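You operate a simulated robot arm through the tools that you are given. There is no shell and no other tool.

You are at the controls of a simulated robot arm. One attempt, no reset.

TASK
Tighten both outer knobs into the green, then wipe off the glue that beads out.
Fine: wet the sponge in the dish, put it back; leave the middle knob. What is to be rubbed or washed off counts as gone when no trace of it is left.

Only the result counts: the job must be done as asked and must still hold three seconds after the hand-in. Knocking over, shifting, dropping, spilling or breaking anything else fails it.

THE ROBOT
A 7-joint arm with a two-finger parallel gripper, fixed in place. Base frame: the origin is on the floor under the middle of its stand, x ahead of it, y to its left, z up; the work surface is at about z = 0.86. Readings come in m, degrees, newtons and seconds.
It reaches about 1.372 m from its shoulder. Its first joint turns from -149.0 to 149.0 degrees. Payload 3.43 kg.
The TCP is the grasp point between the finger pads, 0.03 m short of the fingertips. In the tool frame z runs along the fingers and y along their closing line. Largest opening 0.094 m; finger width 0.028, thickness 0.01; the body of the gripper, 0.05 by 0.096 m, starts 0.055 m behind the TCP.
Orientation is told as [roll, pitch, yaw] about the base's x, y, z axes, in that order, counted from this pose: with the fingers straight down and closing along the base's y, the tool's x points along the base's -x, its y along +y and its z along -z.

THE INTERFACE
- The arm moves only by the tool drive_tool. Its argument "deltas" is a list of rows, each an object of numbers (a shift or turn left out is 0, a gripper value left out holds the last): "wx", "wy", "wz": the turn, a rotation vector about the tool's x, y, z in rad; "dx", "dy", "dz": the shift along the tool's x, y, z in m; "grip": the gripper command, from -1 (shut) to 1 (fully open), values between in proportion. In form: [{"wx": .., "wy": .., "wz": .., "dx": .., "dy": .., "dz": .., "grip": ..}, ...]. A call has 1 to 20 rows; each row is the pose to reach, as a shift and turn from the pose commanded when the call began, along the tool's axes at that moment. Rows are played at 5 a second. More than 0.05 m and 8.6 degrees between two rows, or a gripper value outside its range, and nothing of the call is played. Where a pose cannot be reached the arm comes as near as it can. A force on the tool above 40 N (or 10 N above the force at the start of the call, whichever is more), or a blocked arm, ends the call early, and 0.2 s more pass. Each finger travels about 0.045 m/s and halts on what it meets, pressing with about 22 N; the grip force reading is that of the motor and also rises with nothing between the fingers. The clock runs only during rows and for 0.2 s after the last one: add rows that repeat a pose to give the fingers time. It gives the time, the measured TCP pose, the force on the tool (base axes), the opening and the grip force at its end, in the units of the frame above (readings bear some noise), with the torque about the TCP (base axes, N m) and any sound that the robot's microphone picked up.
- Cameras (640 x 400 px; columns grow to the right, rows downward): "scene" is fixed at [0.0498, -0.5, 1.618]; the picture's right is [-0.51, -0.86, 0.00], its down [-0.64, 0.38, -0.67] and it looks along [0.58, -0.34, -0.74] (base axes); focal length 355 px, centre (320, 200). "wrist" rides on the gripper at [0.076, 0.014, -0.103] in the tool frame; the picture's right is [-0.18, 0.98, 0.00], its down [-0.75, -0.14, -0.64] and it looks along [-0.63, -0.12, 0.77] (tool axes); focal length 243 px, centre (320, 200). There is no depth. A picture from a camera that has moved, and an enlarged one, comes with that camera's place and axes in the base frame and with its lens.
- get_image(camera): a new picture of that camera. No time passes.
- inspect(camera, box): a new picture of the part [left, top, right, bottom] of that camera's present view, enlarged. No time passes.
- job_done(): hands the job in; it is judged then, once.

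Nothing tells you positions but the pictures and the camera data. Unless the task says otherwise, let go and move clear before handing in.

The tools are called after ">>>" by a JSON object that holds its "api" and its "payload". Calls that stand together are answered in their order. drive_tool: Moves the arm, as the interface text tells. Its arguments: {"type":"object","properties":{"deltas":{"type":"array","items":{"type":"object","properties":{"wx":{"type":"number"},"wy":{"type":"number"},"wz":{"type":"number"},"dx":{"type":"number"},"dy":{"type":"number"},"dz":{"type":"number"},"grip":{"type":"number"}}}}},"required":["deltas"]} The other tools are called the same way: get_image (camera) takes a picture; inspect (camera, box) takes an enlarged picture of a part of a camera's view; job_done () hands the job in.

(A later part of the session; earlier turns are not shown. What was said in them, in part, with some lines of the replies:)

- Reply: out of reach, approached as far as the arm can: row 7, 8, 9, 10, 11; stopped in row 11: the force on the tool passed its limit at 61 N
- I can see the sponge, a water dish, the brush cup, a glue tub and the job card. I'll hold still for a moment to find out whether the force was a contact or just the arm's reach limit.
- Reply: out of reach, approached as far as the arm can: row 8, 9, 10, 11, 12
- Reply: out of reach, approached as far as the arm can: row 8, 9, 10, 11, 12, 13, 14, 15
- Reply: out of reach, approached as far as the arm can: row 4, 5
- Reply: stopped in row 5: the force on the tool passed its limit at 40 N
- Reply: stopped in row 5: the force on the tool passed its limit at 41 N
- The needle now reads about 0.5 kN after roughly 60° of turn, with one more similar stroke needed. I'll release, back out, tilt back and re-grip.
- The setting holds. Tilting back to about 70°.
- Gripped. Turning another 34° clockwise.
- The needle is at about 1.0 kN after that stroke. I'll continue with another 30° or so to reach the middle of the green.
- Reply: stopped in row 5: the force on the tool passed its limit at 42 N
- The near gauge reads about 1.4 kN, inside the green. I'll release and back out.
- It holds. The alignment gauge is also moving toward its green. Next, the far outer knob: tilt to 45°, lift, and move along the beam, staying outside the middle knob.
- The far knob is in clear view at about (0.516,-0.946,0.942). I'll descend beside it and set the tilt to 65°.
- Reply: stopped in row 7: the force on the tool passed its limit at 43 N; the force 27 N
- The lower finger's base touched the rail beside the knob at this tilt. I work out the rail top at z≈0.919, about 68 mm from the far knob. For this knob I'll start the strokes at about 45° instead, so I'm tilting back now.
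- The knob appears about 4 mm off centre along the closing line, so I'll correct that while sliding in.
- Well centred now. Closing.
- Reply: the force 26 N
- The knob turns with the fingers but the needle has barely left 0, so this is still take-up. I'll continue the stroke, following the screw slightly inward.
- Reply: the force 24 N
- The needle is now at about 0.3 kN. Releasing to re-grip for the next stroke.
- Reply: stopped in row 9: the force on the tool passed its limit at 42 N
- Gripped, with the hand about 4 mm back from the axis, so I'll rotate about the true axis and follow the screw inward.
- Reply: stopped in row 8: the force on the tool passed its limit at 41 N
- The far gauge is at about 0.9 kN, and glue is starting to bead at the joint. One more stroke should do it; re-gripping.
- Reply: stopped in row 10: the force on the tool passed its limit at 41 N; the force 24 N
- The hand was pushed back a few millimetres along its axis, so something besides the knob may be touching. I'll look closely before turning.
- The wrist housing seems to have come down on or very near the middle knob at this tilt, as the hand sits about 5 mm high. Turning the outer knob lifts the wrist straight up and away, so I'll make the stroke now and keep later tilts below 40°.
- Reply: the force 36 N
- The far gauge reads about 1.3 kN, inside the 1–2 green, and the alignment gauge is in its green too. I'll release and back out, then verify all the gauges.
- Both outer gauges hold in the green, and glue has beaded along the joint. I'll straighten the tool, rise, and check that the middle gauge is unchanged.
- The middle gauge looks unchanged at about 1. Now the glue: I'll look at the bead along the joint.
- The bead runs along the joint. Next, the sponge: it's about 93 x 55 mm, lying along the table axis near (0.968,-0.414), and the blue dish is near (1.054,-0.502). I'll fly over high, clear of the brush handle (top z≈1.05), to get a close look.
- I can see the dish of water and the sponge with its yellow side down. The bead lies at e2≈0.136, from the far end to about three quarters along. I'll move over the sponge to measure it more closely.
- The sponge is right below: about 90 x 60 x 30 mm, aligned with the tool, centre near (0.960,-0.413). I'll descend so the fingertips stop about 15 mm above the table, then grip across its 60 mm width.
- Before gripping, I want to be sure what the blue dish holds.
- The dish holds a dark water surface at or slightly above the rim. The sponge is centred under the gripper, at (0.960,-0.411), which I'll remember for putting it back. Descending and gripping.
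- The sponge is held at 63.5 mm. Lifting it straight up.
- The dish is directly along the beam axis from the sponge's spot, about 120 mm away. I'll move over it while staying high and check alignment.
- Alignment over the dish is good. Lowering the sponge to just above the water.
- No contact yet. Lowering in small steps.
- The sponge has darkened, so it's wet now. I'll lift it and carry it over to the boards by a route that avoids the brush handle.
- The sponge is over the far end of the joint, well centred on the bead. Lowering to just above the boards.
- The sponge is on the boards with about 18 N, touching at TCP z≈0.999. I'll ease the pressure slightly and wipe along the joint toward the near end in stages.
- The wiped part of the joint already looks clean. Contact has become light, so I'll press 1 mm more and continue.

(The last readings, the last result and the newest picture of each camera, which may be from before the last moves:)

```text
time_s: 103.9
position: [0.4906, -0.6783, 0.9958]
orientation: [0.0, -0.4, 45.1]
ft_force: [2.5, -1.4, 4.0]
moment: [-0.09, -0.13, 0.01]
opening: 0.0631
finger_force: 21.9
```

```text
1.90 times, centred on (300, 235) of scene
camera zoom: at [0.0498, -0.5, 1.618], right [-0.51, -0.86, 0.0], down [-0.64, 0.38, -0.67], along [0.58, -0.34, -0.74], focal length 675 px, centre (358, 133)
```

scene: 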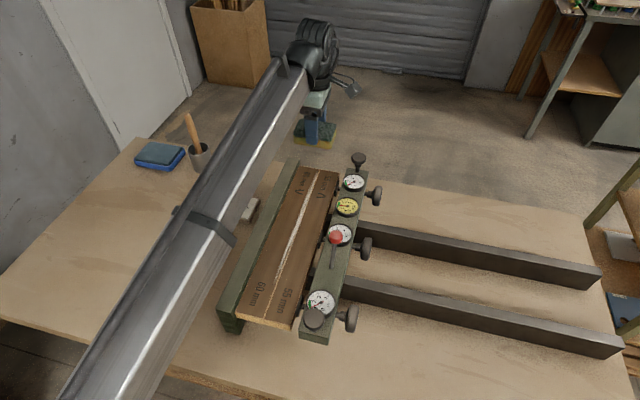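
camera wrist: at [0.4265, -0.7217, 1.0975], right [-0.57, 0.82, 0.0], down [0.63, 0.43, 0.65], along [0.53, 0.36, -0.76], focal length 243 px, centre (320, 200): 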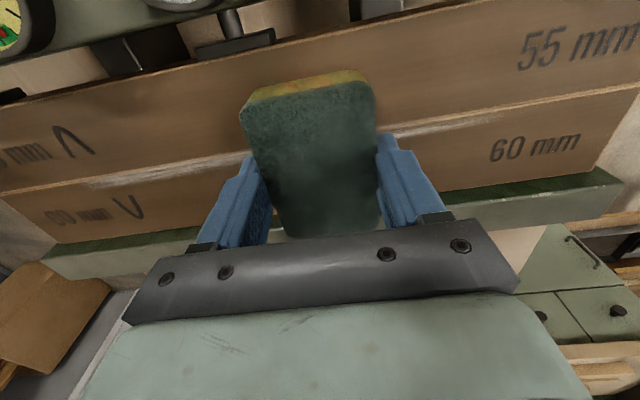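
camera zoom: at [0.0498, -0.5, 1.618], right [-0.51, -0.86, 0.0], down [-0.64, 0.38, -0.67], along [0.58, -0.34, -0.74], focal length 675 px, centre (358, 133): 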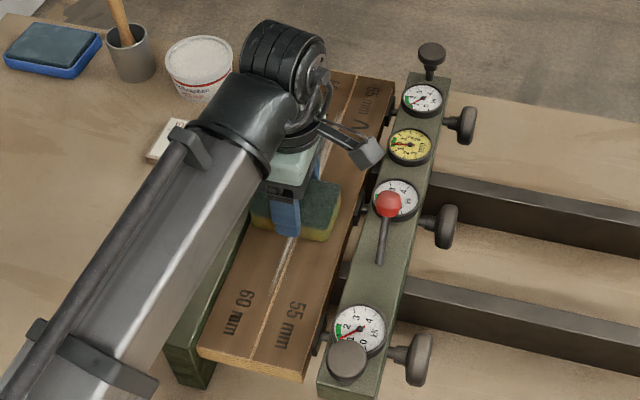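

A faint streak remains where the pressure was light. I'll press harder, go on to the near end, and then make return passes.

>>> {"api": "drive_tool", "payload": {"deltas": [{"dz": 0.001}, {"dz": 0.0018}, {"dy": 0.02, "dz": 0.0018}, {"dy": 0.04, "dz": 0.0018}, {"dy": 0.06, "dz": 0.0018}, {"dy": 0.08, "dz": 0.0018}, {"dy": 0.1, "dz": 0.0018}]}}

>>> {"api": "get_image", "payload": {"camera": "wrist"}}

>>> {"api": "inspect", "payload": {"camera": "scene", "box": [220, 130, 380, 340]}}

```text
time_s: 105.5
position: [0.4191, -0.6086, 0.9927]
orientation: [0.1, -0.2, 45.1]
ft_force: [0.1, 0.0, -0.7]
moment: [-0.01, 0.04, -0.02]
opening: 0.0634
finger_force: 22.3
```

```text
taken
camera wrist: at [0.3557, -0.6517, 1.0953], right [-0.57, 0.82, 0.0], down [0.63, 0.43, 0.65], along [0.53, 0.37, -0.76], focal length 243 px, centre (320, 200)
```

wrist: 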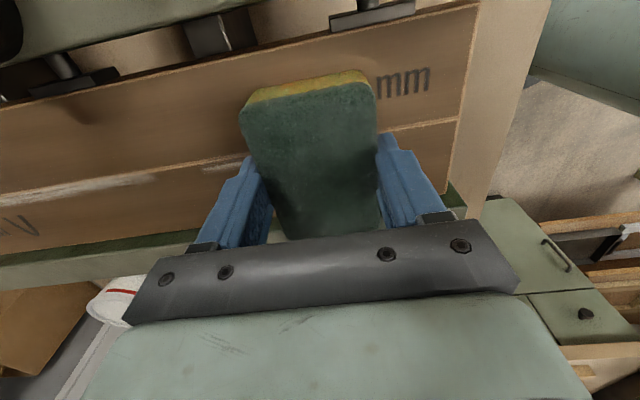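

```text
1.90 times, centred on (300, 235) of scene
camera zoom: at [0.0498, -0.5, 1.618], right [-0.51, -0.86, 0.0], down [-0.64, 0.38, -0.67], along [0.58, -0.34, -0.74], focal length 675 px, centre (358, 133)
```

zoom: 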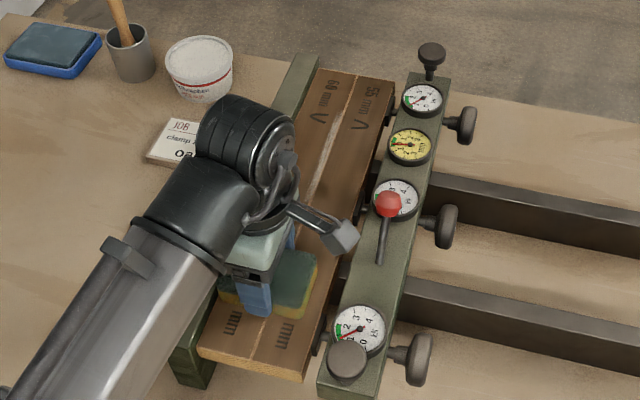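

Contact was lost here, because the surface sits a few millimetres lower at this end. I'll lower again until it presses.

>>> {"api": "drive_tool", "payload": {"deltas": [{"dz": 0.0015}, {"dz": 0.003}, {"dz": 0.003}]}}

>>> {"api": "inspect", "payload": {"camera": "scene", "box": [250, 230, 330, 320]}}

```text
time_s: 106.3
position: [0.419, -0.6089, 0.9918]
orientation: [-0.1, -0.2, 45.1]
ft_force: [-0.8, 2.3, 26.4]
moment: [0.07, 0.05, 0.02]
opening: 0.0635
finger_force: 22.2
```

```text
4.44 times, centred on (290, 275) of scene
camera zoom: at [0.0498, -0.5, 1.618], right [-0.51, -0.86, 0.0], down [-0.64, 0.38, -0.67], along [0.58, -0.34, -0.74], focal length 1576 px, centre (453, -133)
```

zoom: 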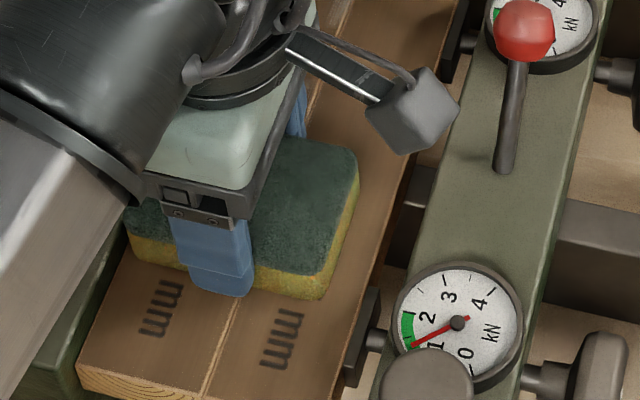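

It presses with 26 N now. I'll ease to about 15 N, go a touch further toward the near end, then wipe back in short segments, adjusting by the force.

>>> {"api": "drive_tool", "payload": {"deltas": [{"dz": -0.001}, {"dy": 0.012, "dz": -0.001}, {"dy": 0.025, "dz": -0.001}, {"dy": 0.012, "dz": -0.001}, {"dy": -0.005, "dz": -0.001}, {"dy": -0.022, "dz": -0.0012}, {"dy": -0.04, "dz": -0.0015}]}}

>>> {"api": "get_image", "payload": {"camera": "wrist"}}

```text
time_s: 107.9
position: [0.4477, -0.6378, 0.9935]
orientation: [-0.1, -0.2, 45.0]
ft_force: [0.1, -0.4, 0.0]
moment: [-0.05, -0.01, 0.03]
opening: 0.0635
finger_force: 21.8
```

```text
taken
camera wrist: at [0.3842, -0.6809, 1.0944], right [-0.57, 0.82, 0.0], down [0.63, 0.43, 0.65], along [0.53, 0.36, -0.76], focal length 243 px, centre (320, 200)
```

wrist: 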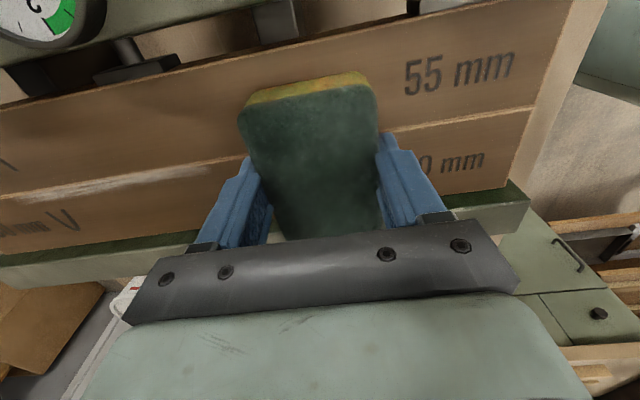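

The sponge has slid a few millimetres up in the grip under the heavier presses, so the surface is actually flat. I'll use lighter pressure with a constant height. Finding contact again gently.

>>> {"api": "drive_tool", "payload": {"deltas": [{"dz": 0.0007}, {"dz": 0.0007}]}}

```text
time_s: 108.5
position: [0.4487, -0.6365, 0.9922]
orientation: [0.0, -0.2, 45.0]
ft_force: [-0.1, 0.5, 0.2]
moment: [-0.02, 0.03, 0.0]
opening: 0.0635
finger_force: 22.2
```

>>> {"api": "drive_tool", "payload": {"deltas": [{"dz": 0.0006}, {"dz": 0.0006}]}}

```text
time_s: 109.1
position: [0.4476, -0.6379, 0.9925]
orientation: [-0.1, -0.2, 45.1]
ft_force: [-0.5, 1.0, 0.2]
moment: [-0.01, -0.02, 0.01]
opening: 0.0632
finger_force: 22.2
```

>>> {"api": "drive_tool", "payload": {"deltas": [{"dz": 0.0006}, {"dz": 0.0006}]}}

```text
time_s: 109.7
position: [0.4474, -0.6378, 0.9914]
orientation: [-0.1, -0.2, 45.1]
ft_force: [-0.2, -0.8, 7.5]
moment: [0.05, 0.06, 0.02]
opening: 0.0634
finger_force: 21.7
```

Contact at 7.5 N. Wiping back toward the far end at this height.

>>> {"api": "drive_tool", "payload": {"deltas": [{"dy": -0.015, "dz": 0.0003}, {"dy": -0.03, "dz": 0.0003}, {"dy": -0.045, "dz": 0.0003}, {"dy": -0.06, "dz": 0.0003}, {"dy": -0.075, "dz": 0.0003}, {"dy": -0.09, "dz": 0.0003}]}}

>>> {"api": "get_image", "payload": {"camera": "wrist"}}

>>> {"api": "inspect", "payload": {"camera": "scene", "box": [220, 150, 360, 340]}}

```text
time_s: 111.1
position: [0.5137, -0.7019, 0.9905]
orientation: [-0.1, -0.2, 45.0]
ft_force: [0.8, -0.7, 0.2]
moment: [-0.01, 0.03, 0.03]
opening: 0.0633
finger_force: 22.0
```

```text
taken
camera wrist: at [0.4492, -0.7448, 1.0924], right [-0.57, 0.82, 0.0], down [0.63, 0.43, 0.65], along [0.53, 0.36, -0.76], focal length 243 px, centre (320, 200)
```

wrist: 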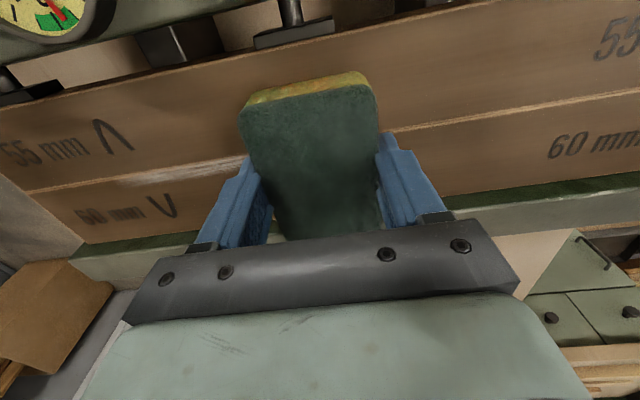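

```text
2.11 times, centred on (290, 245) of scene
camera zoom: at [0.0498, -0.5, 1.618], right [-0.51, -0.86, 0.0], down [-0.64, 0.38, -0.67], along [0.58, -0.34, -0.74], focal length 746 px, centre (383, 105)
```

zoom: 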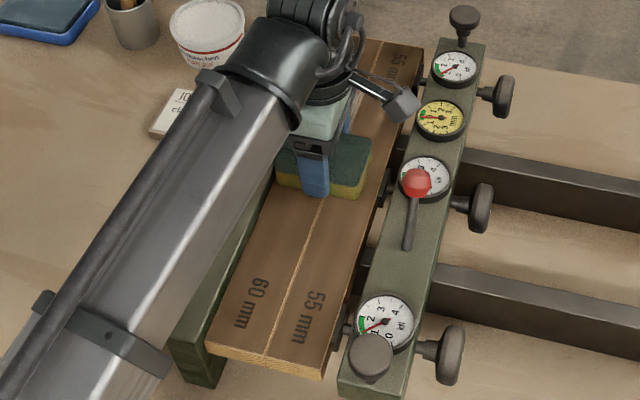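

The near half is clean. A streak remains toward the far side, and the sponge keeps creeping up in the fingers. I'll rest it on the boards, open, raise the hand 9 mm, and re-grip for more reach.

>>> {"api": "drive_tool", "payload": {"deltas": [{"dz": 0.0007}, {"dz": 0.0007, "grip": 1}, {"dz": 0.0007, "grip": 1}, {"dz": 0.0007, "grip": 1}, {"dz": -0.003, "grip": 1}, {"dz": -0.0085, "grip": 1}, {"dz": -0.0085, "grip": 1}, {"dz": -0.0085, "grip": -1}, {"dz": -0.0085, "grip": -1}, {"dz": -0.0085, "grip": -1}, {"dz": -0.0085, "grip": -1}, {"dz": -0.0085, "grip": -1}]}}

>>> {"api": "get_image", "payload": {"camera": "wrist"}}

>>> {"api": "inspect", "payload": {"camera": "scene", "box": [270, 180, 350, 260]}}

```text
time_s: 113.7
position: [0.5125, -0.7011, 0.999]
orientation: [0.0, -0.2, 45.2]
ft_force: [0.7, 1.3, -0.3]
moment: [-0.01, 0.01, -0.01]
opening: 0.0632
finger_force: 22.0
```

```text
taken
camera wrist: at [0.4479, -0.7441, 1.1007], right [-0.57, 0.82, 0.0], down [0.63, 0.43, 0.65], along [0.53, 0.36, -0.76], focal length 243 px, centre (320, 200)
```

wrist: 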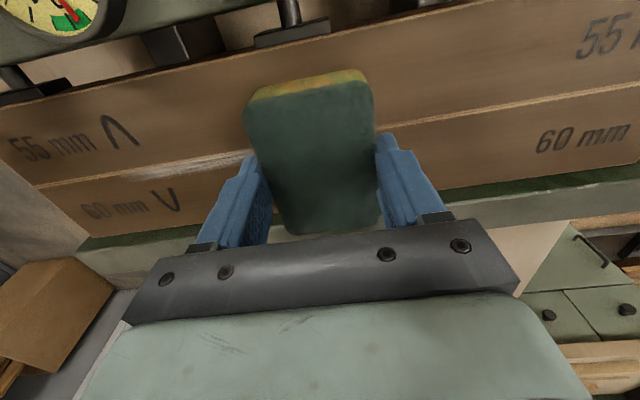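

```text
5.00 times, centred on (310, 220) of scene
camera zoom: at [0.0498, -0.5, 1.618], right [-0.51, -0.86, 0.0], down [-0.64, 0.38, -0.67], along [0.58, -0.34, -0.74], focal length 1773 px, centre (370, 100)
```

zoom: 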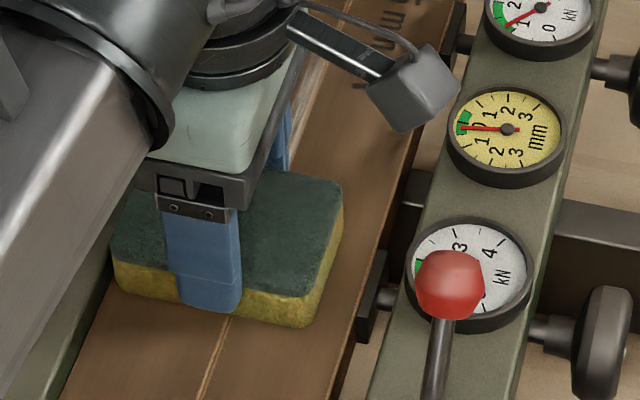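

Re-gripped. Now wiping toward the far end with a gentle downward ramp to keep contact.

>>> {"api": "drive_tool", "payload": {"deltas": [{"dz": 0.0006}, {"dz": 0.0012}, {"dz": 0.0012}]}}

```text
time_s: 114.5
position: [0.5116, -0.7005, 0.9989]
orientation: [-0.1, -0.2, 45.1]
ft_force: [1.4, -2.2, 14.0]
moment: [-0.01, 0.05, 0.04]
opening: 0.0635
finger_force: 22.0
```

>>> {"api": "drive_tool", "payload": {"deltas": [{"dy": -0.012, "dz": 0.0}, {"dy": -0.024, "dz": 0.0002}, {"dy": -0.036, "dz": 0.0004}, {"dy": -0.048, "dz": 0.0006}, {"dy": -0.06, "dz": 0.0008}, {"dy": -0.072, "dz": 0.001}]}}

>>> {"api": "get_image", "payload": {"camera": "wrist"}}

```text
time_s: 115.9
position: [0.5613, -0.7501, 0.9976]
orientation: [0.0, -0.2, 45.0]
ft_force: [-13.7, 13.5, 25.6]
moment: [0.52, 0.59, -0.05]
opening: 0.0631
finger_force: 21.6
```

```text
taken
camera wrist: at [0.4976, -0.7935, 1.0996], right [-0.57, 0.82, 0.0], down [0.63, 0.43, 0.65], along [0.53, 0.37, -0.76], focal length 243 px, centre (320, 200)
```

wrist: 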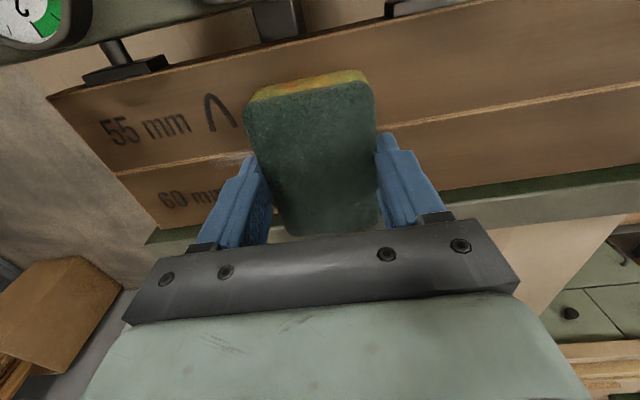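

Good firm contact, and clean behind. Easing slightly and continuing to the far end.

>>> {"api": "drive_tool", "payload": {"deltas": [{"dz": -0.0008}, {"dy": -0.012, "dz": -0.0008}, {"dy": -0.024, "dz": -0.0007}, {"dy": -0.036, "dz": -0.0006}, {"dy": -0.048, "dz": -0.0005}, {"dy": -0.06, "dz": -0.0004}, {"dy": -0.072, "dz": -0.0003}]}}

>>> {"api": "get_image", "payload": {"camera": "wrist"}}

```text
time_s: 117.5
position: [0.6132, -0.8024, 0.9968]
orientation: [-0.1, -0.2, 45.0]
ft_force: [-5.1, 5.4, 12.1]
moment: [0.22, 0.24, -0.04]
opening: 0.0633
finger_force: 22.2
```

```text
taken
camera wrist: at [0.5497, -0.8455, 1.099], right [-0.57, 0.82, 0.0], down [0.63, 0.43, 0.65], along [0.53, 0.36, -0.76], focal length 243 px, centre (320, 200)
```

wrist: 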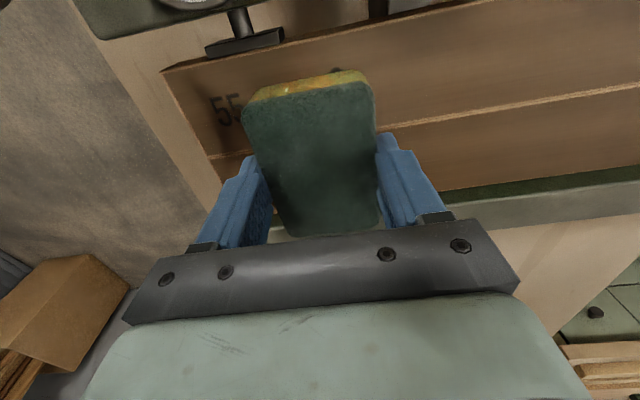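

>>> {"api": "drive_tool", "payload": {"deltas": [{"dy": -0.012, "dz": 0.0002}, {"dy": -0.024, "dz": 0.0003}, {"dy": -0.036, "dz": 0.0004}, {"dy": -0.048, "dz": 0.0005}, {"dy": -0.06, "dz": 0.0006}, {"dy": -0.07, "dz": 0.0006}]}}

>>> {"api": "get_image", "payload": {"camera": "wrist"}}

>>> {"api": "inspect", "payload": {"camera": "scene", "box": [220, 150, 360, 340]}}

```text
time_s: 118.9
position: [0.6627, -0.8518, 0.9968]
orientation: [-0.1, -0.3, 45.0]
ft_force: [-4.3, 2.8, 8.1]
moment: [0.18, 0.23, -0.01]
opening: 0.0631
finger_force: 21.9
```

```text
taken
camera wrist: at [0.5988, -0.8948, 1.0989], right [-0.57, 0.82, 0.0], down [0.63, 0.43, 0.65], along [0.53, 0.36, -0.76], focal length 243 px, centre (320, 200)
```

wrist: 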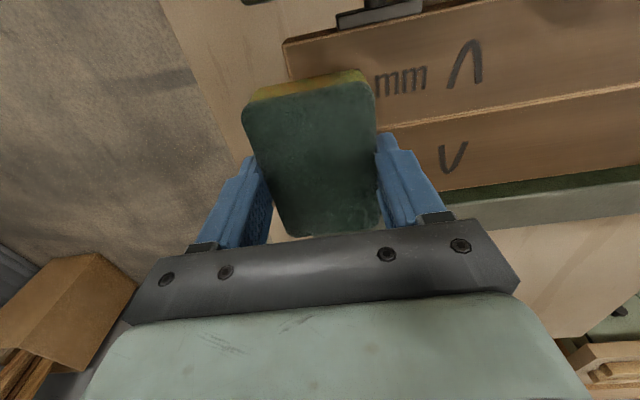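

```text
2.11 times, centred on (290, 245) of scene
camera zoom: at [0.0498, -0.5, 1.618], right [-0.51, -0.86, 0.0], down [-0.64, 0.38, -0.67], along [0.58, -0.34, -0.74], focal length 746 px, centre (383, 105)
```

zoom: 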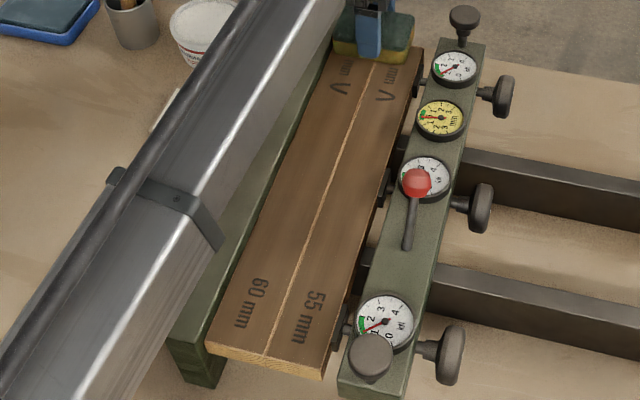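

The joint looks clean so far. I'll zoom in for traces.

>>> {"api": "inspect", "payload": {"camera": "scene", "box": [275, 160, 335, 220]}}

>>> {"api": "inspect", "payload": {"camera": "scene", "box": [255, 210, 315, 270]}}

>>> {"api": "inspect", "payload": {"camera": "scene", "box": [235, 260, 305, 325]}}

>>> {"api": "inspect", "payload": {"camera": "wrist", "box": [370, 20, 640, 200]}}

```text
6.67 times, centred on (305, 190) of scene
camera zoom: at [0.0498, -0.5, 1.618], right [-0.51, -0.86, 0.0], down [-0.64, 0.38, -0.67], along [0.58, -0.34, -0.74], focal length 2364 px, centre (420, 267)
```

zoom: 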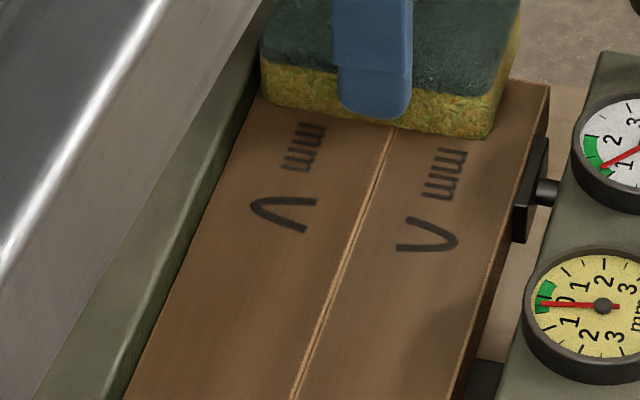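

```text
6.67 times, centred on (285, 240) of scene
camera zoom: at [0.0498, -0.5, 1.618], right [-0.51, -0.86, 0.0], down [-0.64, 0.38, -0.67], along [0.58, -0.34, -0.74], focal length 2364 px, centre (553, -67)
```

zoom: 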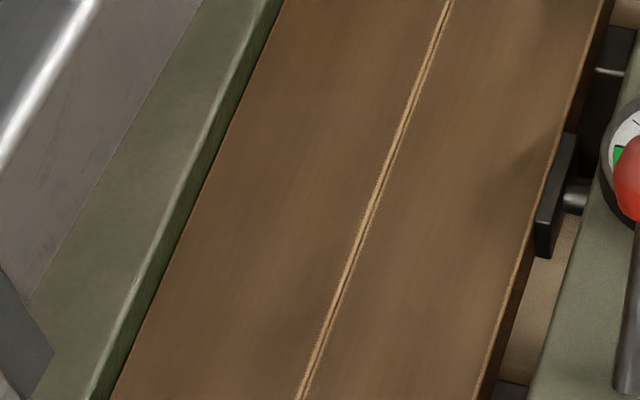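

```text
6.15 times, centred on (270, 292) of scene
camera zoom: at [0.0498, -0.5, 1.618], right [-0.51, -0.86, 0.0], down [-0.64, 0.38, -0.67], along [0.58, -0.34, -0.74], focal length 2182 px, centre (628, -369)
```

zoom: 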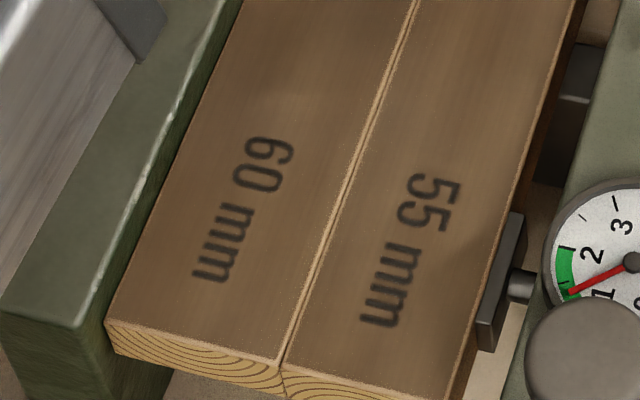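

```text
2.22 times, centred on (505, 110) of wrist
camera zoom: at [0.5988, -0.8948, 1.0989], right [-0.57, 0.82, 0.0], down [0.63, 0.43, 0.65], along [0.53, 0.36, -0.76], focal length 539 px, centre (-91, 400)
```

zoom: 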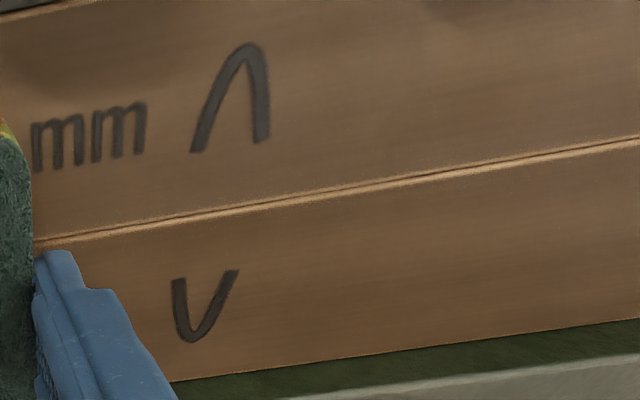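

It looks clean. For certainty I'll make one more full pass back toward the near end with light pressure.

>>> {"api": "drive_tool", "payload": {"deltas": [{"dy": -0.005, "dz": 0.0006}, {"dy": 0.015, "dz": 0.0008}, {"dy": 0.035, "dz": 0.001}, {"dy": 0.055, "dz": 0.0012}, {"dy": 0.075, "dz": 0.0014}, {"dy": 0.095, "dz": 0.0016}, {"dy": 0.115, "dz": 0.0018}, {"dy": 0.125, "dz": 0.0018}]}}

>>> {"api": "get_image", "payload": {"camera": "wrist"}}

```text
time_s: 120.7
position: [0.5744, -0.7632, 0.9943]
orientation: [0.0, -0.1, 44.9]
ft_force: [3.5, -1.7, 5.3]
moment: [-0.13, -0.13, -0.01]
opening: 0.0632
finger_force: 22.1
```

```text
taken
camera wrist: at [0.5105, -0.806, 1.0964], right [-0.57, 0.82, 0.0], down [0.63, 0.43, 0.65], along [0.53, 0.37, -0.76], focal length 243 px, centre (320, 200)
```

wrist: 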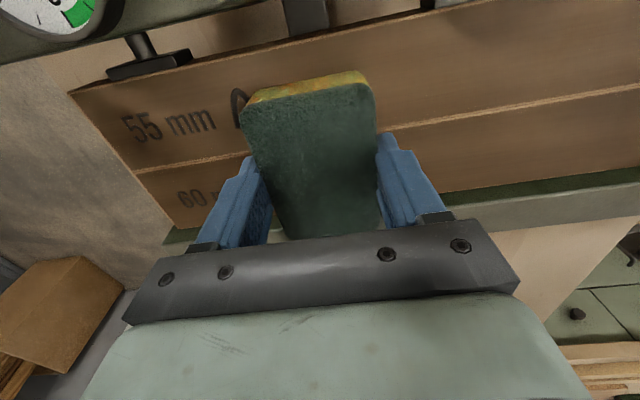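

>>> {"api": "drive_tool", "payload": {"deltas": [{"dy": 0.005, "dz": 0.0007}, {"dy": 0.025, "dz": 0.0009}, {"dy": 0.045, "dz": 0.0011}, {"dy": 0.065, "dz": 0.0013}, {"dy": 0.085, "dz": 0.0015}, {"dy": 0.105, "dz": 0.0017}, {"dy": 0.125, "dz": 0.0019}]}}

>>> {"api": "get_image", "payload": {"camera": "wrist"}}

```text
time_s: 122.3
position: [0.4859, -0.675, 0.994]
orientation: [0.0, -0.2, 45.0]
ft_force: [5.0, -4.3, 8.7]
moment: [-0.18, -0.19, 0.02]
opening: 0.0635
finger_force: 22.0
```

```text
taken
camera wrist: at [0.4216, -0.718, 1.0943], right [-0.57, 0.82, 0.0], down [0.63, 0.43, 0.65], along [0.53, 0.36, -0.76], focal length 243 px, centre (320, 200)
```

wrist: 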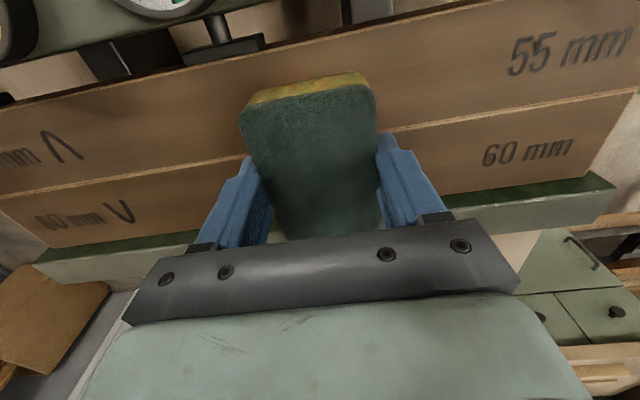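

>>> {"api": "drive_tool", "payload": {"deltas": [{"dy": 0.02, "dz": 0.0003}, {"dy": 0.04, "dz": 0.0005}, {"dy": 0.06, "dz": 0.0007}, {"dy": 0.08, "dz": 0.0009}, {"dy": 0.1, "dz": 0.0011}, {"dy": 0.12, "dz": 0.0012}, {"dy": 0.138, "dz": 0.0012}]}}

>>> {"api": "get_image", "payload": {"camera": "wrist"}}

>>> {"api": "inspect", "payload": {"camera": "scene", "box": [230, 150, 360, 340]}}

```text
time_s: 123.9
position: [0.3869, -0.5778, 0.9912]
orientation: [0.0, -0.1, 45.1]
ft_force: [2.4, -2.7, 6.4]
moment: [-0.11, -0.11, 0.02]
opening: 0.0633
finger_force: 22.5
```

```text
taken
camera wrist: at [0.3239, -0.6208, 1.0927], right [-0.57, 0.82, 0.0], down [0.63, 0.43, 0.65], along [0.53, 0.37, -0.76], focal length 243 px, centre (320, 200)
```

wrist: 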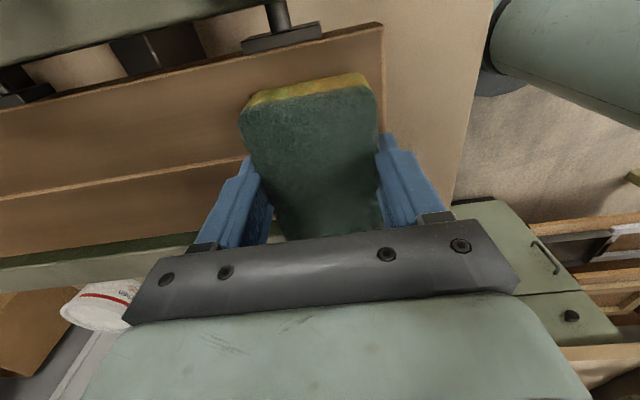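

```text
2.11 times, centred on (295, 245) of scene
camera zoom: at [0.0498, -0.5, 1.618], right [-0.51, -0.86, 0.0], down [-0.64, 0.38, -0.67], along [0.58, -0.34, -0.74], focal length 746 px, centre (373, 105)
```

zoom: 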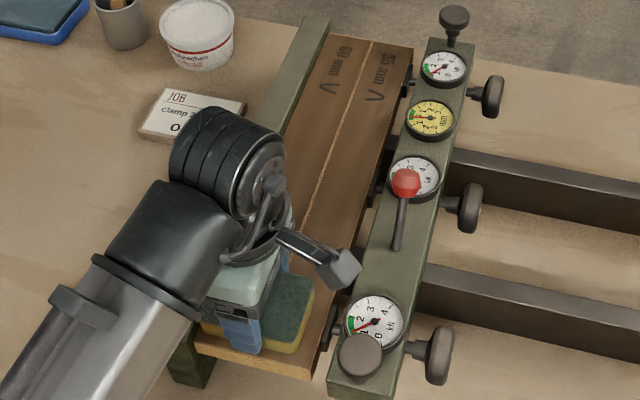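

All clean. I'll lift off while moving outward, then carry the sponge back to its spot by the same safe route.

>>> {"api": "drive_tool", "payload": {"deltas": [{"dz": -0.01}, {"dz": -0.025}, {"dy": -0.03, "dz": -0.04}, {"dy": -0.065, "dz": -0.055}, {"dy": -0.1, "dz": -0.07}, {"dy": -0.135, "dz": -0.085}, {"dy": -0.17, "dz": -0.1}, {"dy": -0.205, "dz": -0.115}, {"dy": -0.22, "dz": -0.122}, {"dy": -0.22, "dz": -0.122}]}}

>>> {"api": "get_image", "payload": {"camera": "wrist"}}

>>> {"api": "get_image", "payload": {"camera": "scene"}}

```text
time_s: 126.1
position: [0.5432, -0.7346, 1.1137]
orientation: [-0.2, -0.2, 45.0]
ft_force: [-0.4, -0.2, 0.4]
moment: [0.01, 0.02, -0.02]
opening: 0.0636
finger_force: 21.7
```

```text
taken
camera wrist: at [0.4797, -0.7772, 1.2155], right [-0.57, 0.82, 0.0], down [0.63, 0.43, 0.65], along [0.53, 0.36, -0.76], focal length 243 px, centre (320, 200)
```

wrist: 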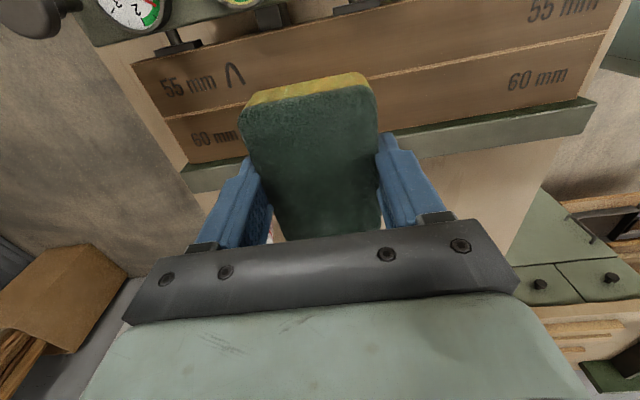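

```text
taken
```

scene: 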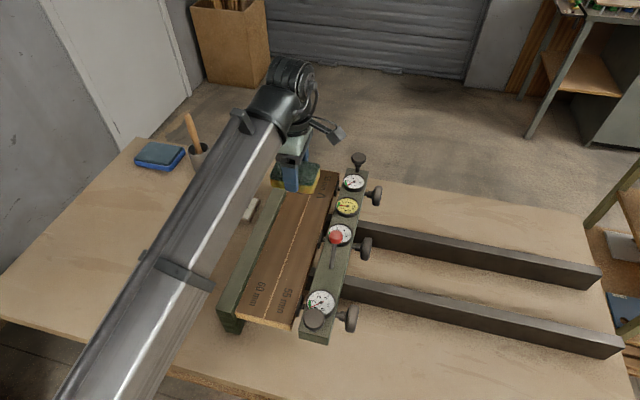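

>>> {"api": "drive_tool", "payload": {"deltas": [{"dx": -0.0374}, {"dx": -0.0747}, {"dx": -0.1121}, {"dx": -0.1495}, {"dx": -0.1868}, {"dx": -0.2242}, {"dx": -0.2616}, {"dx": -0.2989}, {"dx": -0.3363}, {"dx": -0.3736}, {"dx": -0.411, "dy": -0.017}, {"dx": -0.4484, "dy": -0.034}, {"dx": -0.4857, "dy": -0.051}, {"dx": -0.5231, "dy": -0.0677}, {"dx": -0.5231, "dy": -0.0677}, {"dx": -0.5231, "dy": -0.0677}]}}

>>> {"api": "get_image", "payload": {"camera": "wrist"}}

>>> {"api": "get_image", "payload": {"camera": "scene"}}

```text
time_s: 129.5
position: [0.9617, -0.4107, 1.1164]
orientation: [0.0, -0.2, 45.1]
ft_force: [0.1, 0.8, 0.3]
moment: [0.03, -0.01, 0.01]
opening: 0.0634
finger_force: 22.5
```

```text
taken
camera wrist: at [0.8984, -0.4543, 1.2173], right [-0.57, 0.82, 0.0], down [0.63, 0.43, 0.65], along [0.53, 0.36, -0.76], focal length 243 px, centre (320, 200)
```

wrist: 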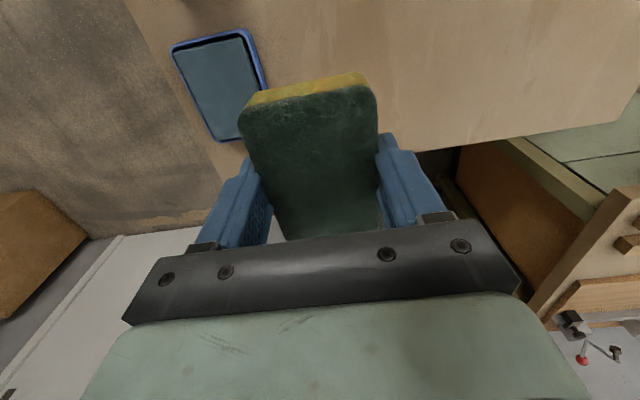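

```text
taken
```

scene: 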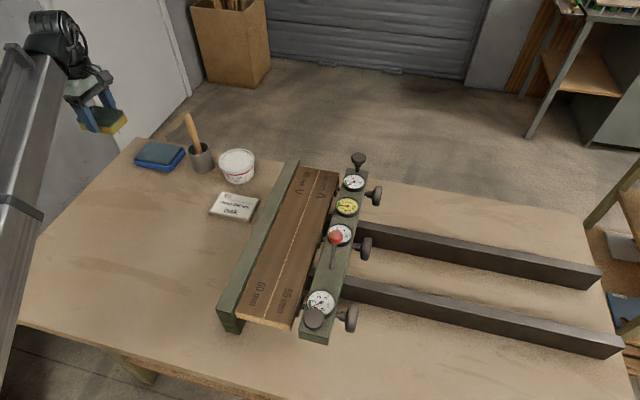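

The boards are fully in view now. I'll check thoroughly for glue before putting the sponge down.

>>> {"api": "inspect", "payload": {"camera": "scene", "box": [290, 155, 350, 205]}}

>>> {"api": "inspect", "payload": {"camera": "scene", "box": [265, 195, 325, 250]}}

>>> {"api": "inspect", "payload": {"camera": "scene", "box": [240, 240, 310, 330]}}

>>> {"api": "inspect", "payload": {"camera": "scene", "box": [300, 160, 390, 330]}}

```text
8.00 times, centred on (320, 180) of scene
camera zoom: at [0.0498, -0.5, 1.618], right [-0.51, -0.86, 0.0], down [-0.64, 0.38, -0.67], along [0.58, -0.34, -0.74], focal length 2837 px, centre (320, 360)
```

zoom: 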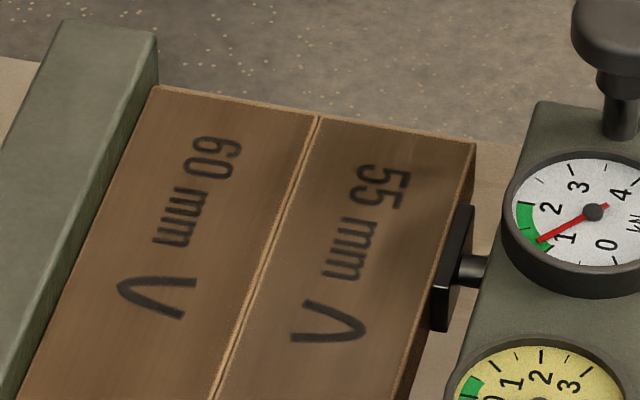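

```text
7.27 times, centred on (295, 222) of scene
camera zoom: at [0.0498, -0.5, 1.618], right [-0.51, -0.86, 0.0], down [-0.64, 0.38, -0.67], along [0.58, -0.34, -0.74], focal length 2579 px, centre (502, 36)
```

zoom: 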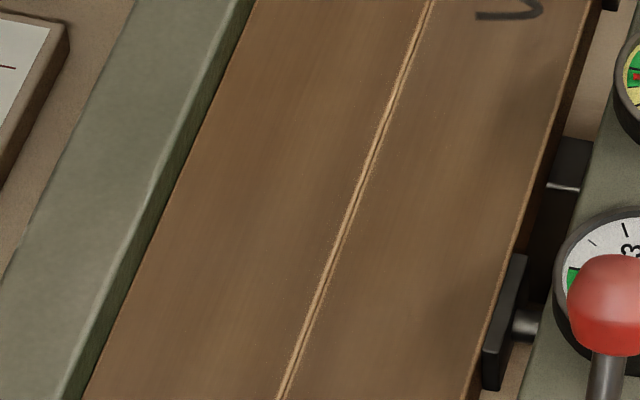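

```text
4.44 times, centred on (275, 285) of scene
camera zoom: at [0.0498, -0.5, 1.618], right [-0.51, -0.86, 0.0], down [-0.64, 0.38, -0.67], along [0.58, -0.34, -0.74], focal length 1576 px, centre (520, -178)
```

zoom: 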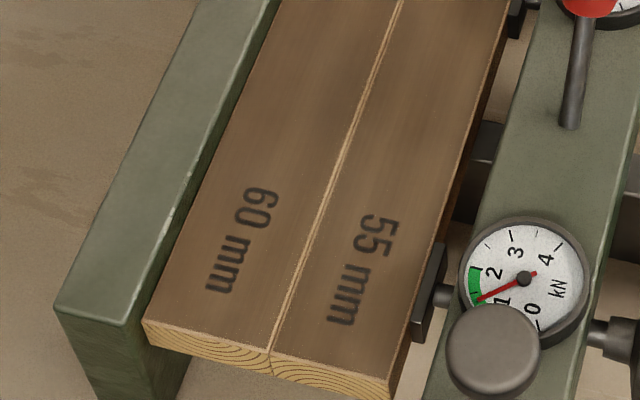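

```text
2.35 times, centred on (345, 245) of scene
camera zoom: at [0.0498, -0.5, 1.618], right [-0.51, -0.86, 0.0], down [-0.64, 0.38, -0.67], along [0.58, -0.34, -0.74], focal length 834 px, centre (261, 94)
```

zoom: 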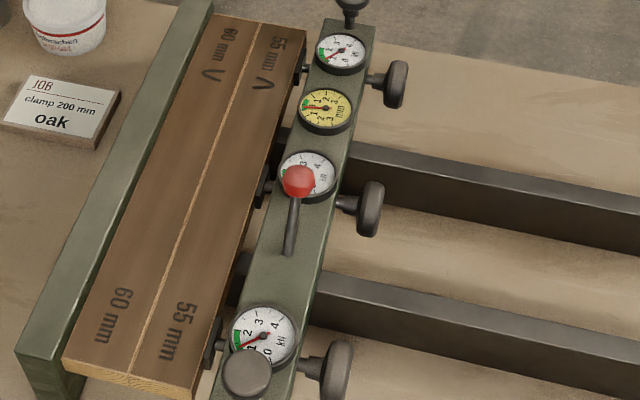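

>>> {"api": "inspect", "payload": {"camera": "scene", "box": [342, 170, 370, 196]}}

>>> {"api": "inspect", "payload": {"camera": "scene", "box": [304, 286, 336, 316]}}

>>> {"api": "inspect", "payload": {"camera": "scene", "box": [334, 194, 362, 220]}}

```text
15.38 times, centred on (356, 183) of scene
camera zoom: at [0.0498, -0.5, 1.618], right [-0.51, -0.86, 0.0], down [-0.64, 0.38, -0.67], along [0.58, -0.34, -0.74], focal length 5456 px, centre (-234, 462)
```

zoom: 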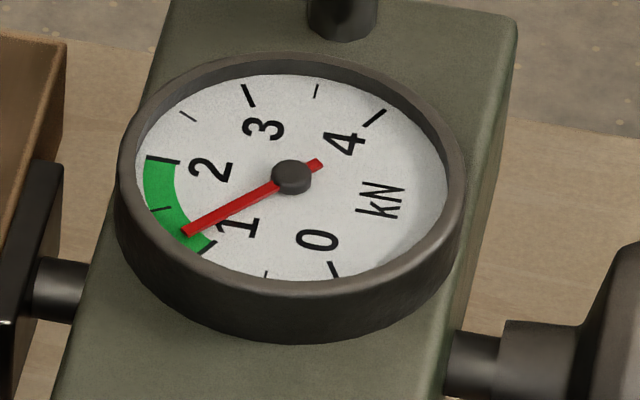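

```text
13.33 times, centred on (320, 301) of scene
camera zoom: at [0.0498, -0.5, 1.618], right [-0.51, -0.86, 0.0], down [-0.64, 0.38, -0.67], along [0.58, -0.34, -0.74], focal length 4728 px, centre (320, -1147)
```

zoom: 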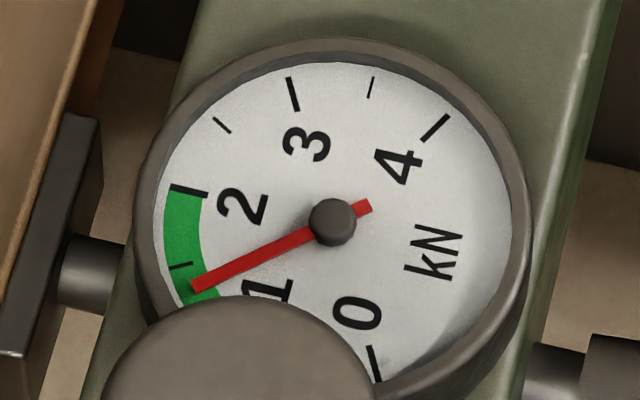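

```text
15.38 times, centred on (348, 207) of scene
camera zoom: at [0.0498, -0.5, 1.618], right [-0.51, -0.86, 0.0], down [-0.64, 0.38, -0.67], along [0.58, -0.34, -0.74], focal length 5456 px, centre (-111, 92)
```

zoom: 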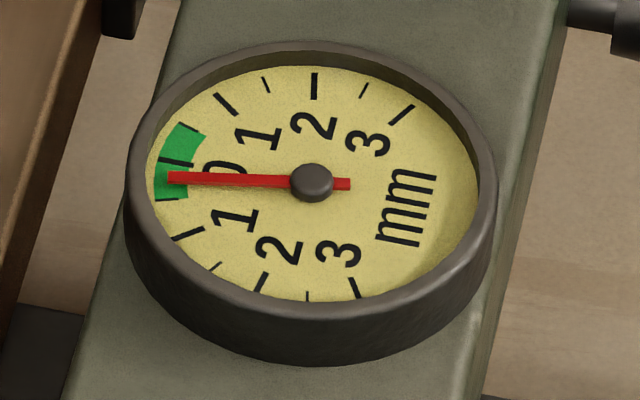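

Both outer gauges are still in the green (about 1.2 and 1.3 kN), and no glue is visible. Putting the sponge back down now.

>>> {"api": "drive_tool", "payload": {"deltas": [{"dz": 0.04}, {"dz": 0.08}, {"dz": 0.12}, {"dz": 0.155}, {"dz": 0.18}, {"dz": 0.195}, {"dz": 0.205}, {"dz": 0.205}]}}

>>> {"api": "inspect", "payload": {"camera": "scene", "box": [60, 90, 220, 230]}}

>>> {"api": "get_image", "payload": {"camera": "wrist"}}

```text
time_s: 131.3
position: [0.9616, -0.4098, 0.9099]
orientation: [-0.1, -0.2, 45.1]
ft_force: [-0.7, -0.1, -1.0]
moment: [-0.01, -0.01, 0.02]
opening: 0.0632
finger_force: 22.3
```

```text
2.86 times, centred on (140, 160) of scene
camera zoom: at [0.0498, -0.5, 1.618], right [-0.51, -0.86, 0.0], down [-0.64, 0.38, -0.67], along [0.58, -0.34, -0.74], focal length 1013 px, centre (834, 314)
```

zoom: 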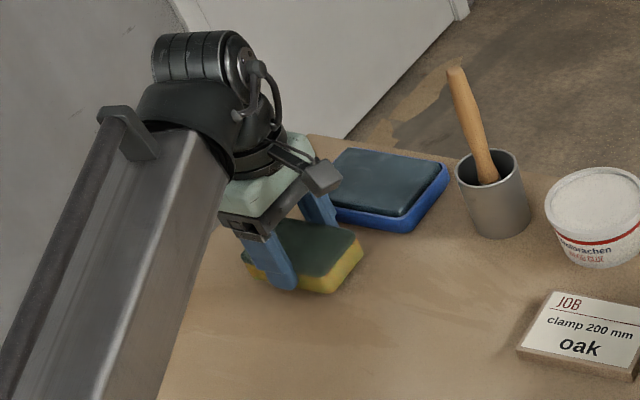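

```text
taken
camera wrist: at [0.8977, -0.4537, 1.0116], right [-0.57, 0.82, 0.0], down [0.63, 0.43, 0.65], along [0.53, 0.36, -0.76], focal length 243 px, centre (320, 200)
```

wrist: 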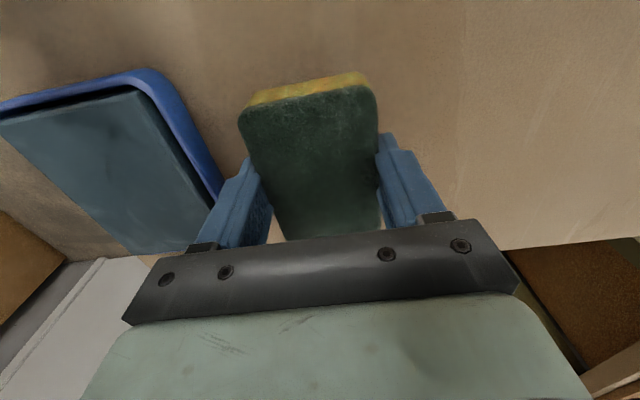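

>>> {"api": "drive_tool", "payload": {"deltas": [{"dx": 0.0022, "dy": -0.0018, "dz": 0.003}, {"dx": 0.0022, "dy": -0.0018, "dz": 0.006}, {"dx": 0.0022, "dy": -0.0018, "dz": 0.009}, {"dx": 0.0022, "dy": -0.0018, "dz": 0.0105}, {"dx": 0.0022, "dy": -0.0018, "dz": 0.0105}]}}

```text
time_s: 132.5
position: [0.961, -0.4137, 0.9]
orientation: [-0.2, -0.2, 45.1]
ft_force: [0.0, -0.2, 0.3]
moment: [-0.01, 0.0, 0.0]
opening: 0.0632
finger_force: 21.5
```

>>> {"api": "drive_tool", "payload": {"deltas": [{"dz": 0.001}, {"dz": 0.002}, {"dz": 0.002}]}}

```text
time_s: 133.3
position: [0.9611, -0.4134, 0.8991]
orientation: [-0.1, -0.2, 45.2]
ft_force: [0.4, -0.6, 0.3]
moment: [0.01, 0.01, -0.05]
opening: 0.0632
finger_force: 21.6
```

>>> {"api": "drive_tool", "payload": {"deltas": [{"dz": 0.001}, {"dz": 0.002}, {"dz": 0.002}]}}

>>> {"api": "inspect", "payload": {"camera": "scene", "box": [100, 140, 180, 210]}}

```text
time_s: 134.1
position: [0.9624, -0.4144, 0.8978]
orientation: [-0.1, -0.3, 45.0]
ft_force: [-0.3, -0.6, 6.5]
moment: [0.02, 0.08, 0.04]
opening: 0.0635
finger_force: 22.0
```

```text
5.71 times, centred on (140, 175) of scene
camera zoom: at [0.0498, -0.5, 1.618], right [-0.51, -0.86, 0.0], down [-0.64, 0.38, -0.67], along [0.58, -0.34, -0.74], focal length 2026 px, centre (1349, 343)
```

zoom: 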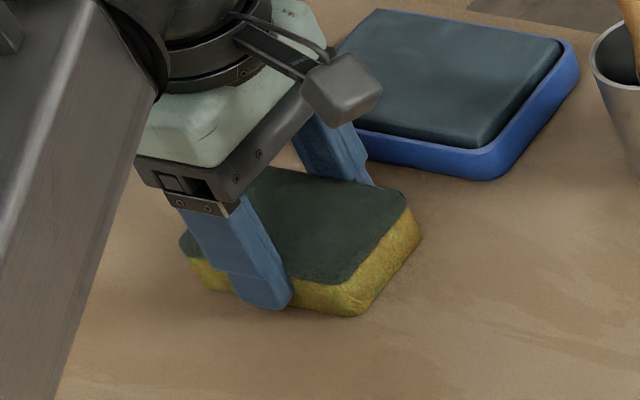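

The sponge is resting on the table, where it started, with light contact. Opening and rising straight up.

>>> {"api": "drive_tool", "payload": {"deltas": [{"grip": 0.5}, {"grip": 1}, {"grip": 1}, {"grip": 1}, {"grip": 1}, {"dz": -0.02, "grip": 1}, {"dz": -0.05, "grip": 1}, {"dz": -0.09, "grip": 1}, {"dz": -0.13, "grip": 1}, {"dz": -0.17, "grip": 1}, {"dz": -0.21, "grip": 1}, {"dz": -0.21, "grip": 1}]}}

>>> {"api": "get_image", "payload": {"camera": "scene"}}

>>> {"api": "get_image", "payload": {"camera": "wrist"}}

```text
time_s: 136.7
position: [0.9614, -0.414, 1.1057]
orientation: [0.0, -0.2, 45.1]
ft_force: [0.3, -0.1, 0.1]
moment: [0.0, 0.02, -0.01]
opening: 0.0937
finger_force: 0.0
```

```text
taken
```

scene: 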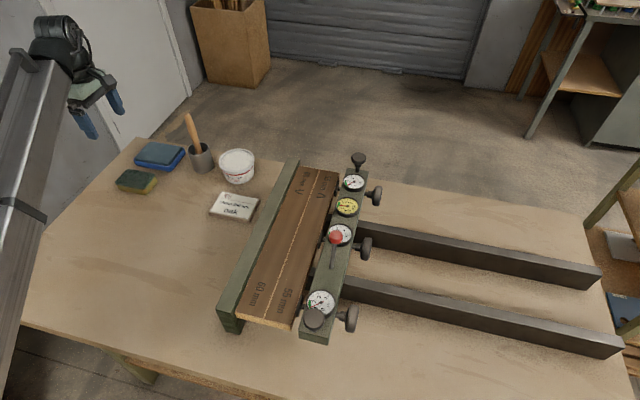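

```text
taken
camera wrist: at [0.8967, -0.4577, 1.2077], right [-0.57, 0.82, 0.0], down [0.63, 0.43, 0.65], along [0.53, 0.36, -0.76], focal length 243 px, centre (320, 200)
```

wrist: 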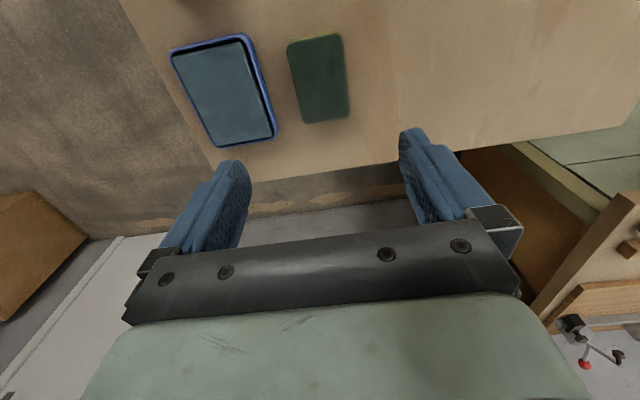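

The sponge is back at its original spot and everything else is in place. A last look at the joint and gauges before handing in.

>>> {"api": "inspect", "payload": {"camera": "scene", "box": [280, 155, 350, 215]}}

>>> {"api": "inspect", "payload": {"camera": "scene", "box": [250, 205, 320, 265]}}

>>> {"api": "inspect", "payload": {"camera": "scene", "box": [230, 255, 340, 345]}}

>>> {"api": "inspect", "payload": {"camera": "scene", "box": [342, 170, 370, 196]}}

>>> {"api": "inspect", "payload": {"camera": "scene", "box": [100, 100, 270, 230]}}

```text
6.67 times, centred on (315, 185) of scene
camera zoom: at [0.0498, -0.5, 1.618], right [-0.51, -0.86, 0.0], down [-0.64, 0.38, -0.67], along [0.58, -0.34, -0.74], focal length 2364 px, centre (353, 300)
```

zoom: 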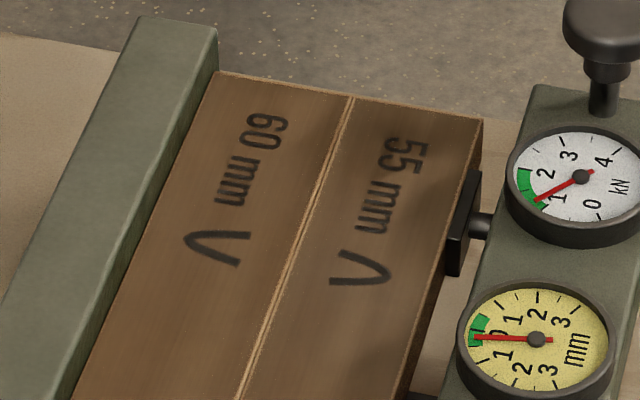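

```text
6.67 times, centred on (285, 235) of scene
camera zoom: at [0.0498, -0.5, 1.618], right [-0.51, -0.86, 0.0], down [-0.64, 0.38, -0.67], along [0.58, -0.34, -0.74], focal length 2364 px, centre (553, -33)
```

zoom: 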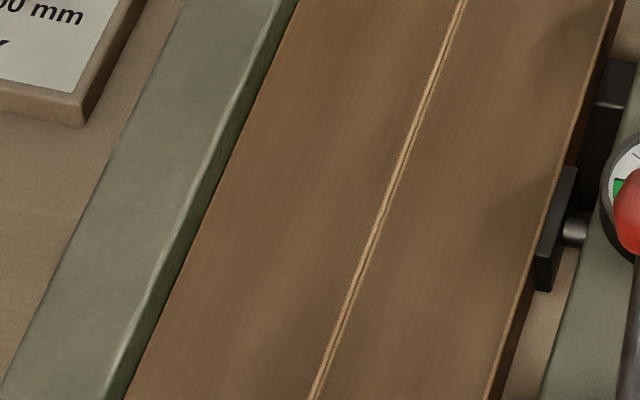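

```text
4.44 times, centred on (285, 300) of scene
camera zoom: at [0.0498, -0.5, 1.618], right [-0.51, -0.86, 0.0], down [-0.64, 0.38, -0.67], along [0.58, -0.34, -0.74], focal length 1576 px, centre (476, -244)
```

zoom: 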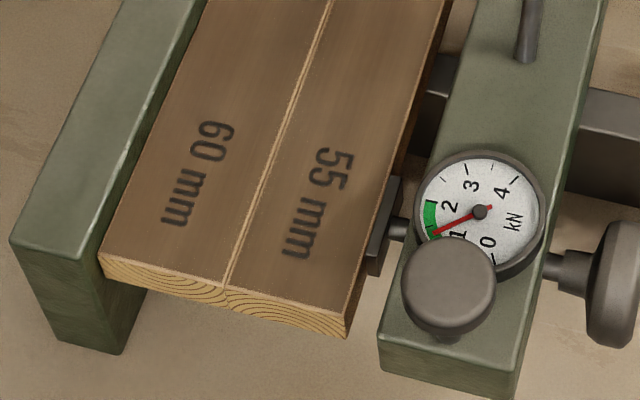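

```text
15.38 times, centred on (356, 183) of scene
camera zoom: at [0.0498, -0.5, 1.618], right [-0.51, -0.86, 0.0], down [-0.64, 0.38, -0.67], along [0.58, -0.34, -0.74], focal length 5456 px, centre (-234, 462)
```

zoom: 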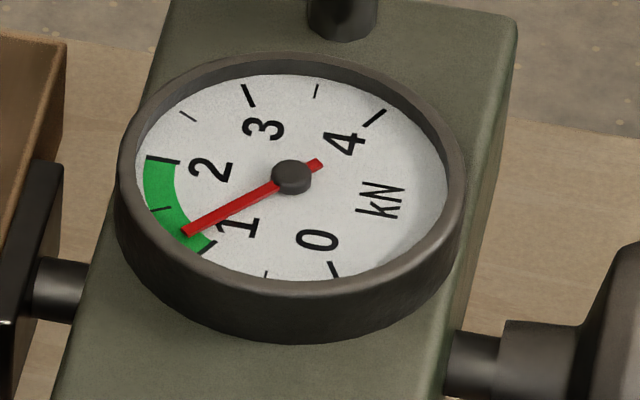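

```text
3.08 times, centred on (185, 165) of scene
camera zoom: at [0.0498, -0.5, 1.618], right [-0.51, -0.86, 0.0], down [-0.64, 0.38, -0.67], along [0.58, -0.34, -0.74], focal length 1091 px, centre (735, 308)
```

zoom: 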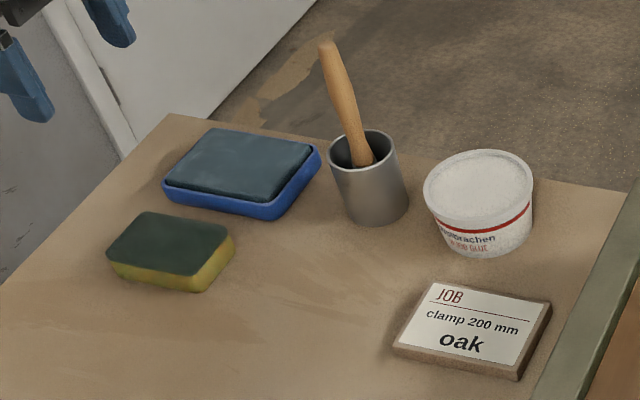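

Both outer gauges are steady in the green, no glue shows on the joint, and the wet sponge is back in its place. The middle knob's gauge looks unchanged, and the gripper is open and clear, so I'm handing in.

>>> {"api": "job_done", "payload": {}}

```text
The job is handed in.
```

I tightened both outer knobs into the green, wiped the glue off the joint with the wet sponge, and handed the job in. The hand-in reply gave no verdict.

- **Outer knobs:** the far gauge reads about 1.2 kN and the near one about 1.3 kN. The green runs from 1 to 2 kN. The far gauge was steady at the last check. Both had dropped slightly (about 0.1 kN or less) since I tightened them.
- **Glue:** I wiped along the joint several times, and zoomed views of the top and the near end show no trace left. I could not see the underside or the far end face.
- **Sponge:** I wet it in the blue dish, where it darkened on contact, and put it back where it started.
- **Middle knob:** I did not turn it on purpose. While I was gripping the far knob, the arm's wrist probably came down on it briefly. Its gauge still read about 1 afterwards, as before. Its index mark measured about 6° different, but those views are too coarse to say it moved.
- **Contact with the rail:** one finger also pressed on the rail beside the far knob at about 43 N before I backed off. Nothing in the pictures had moved.
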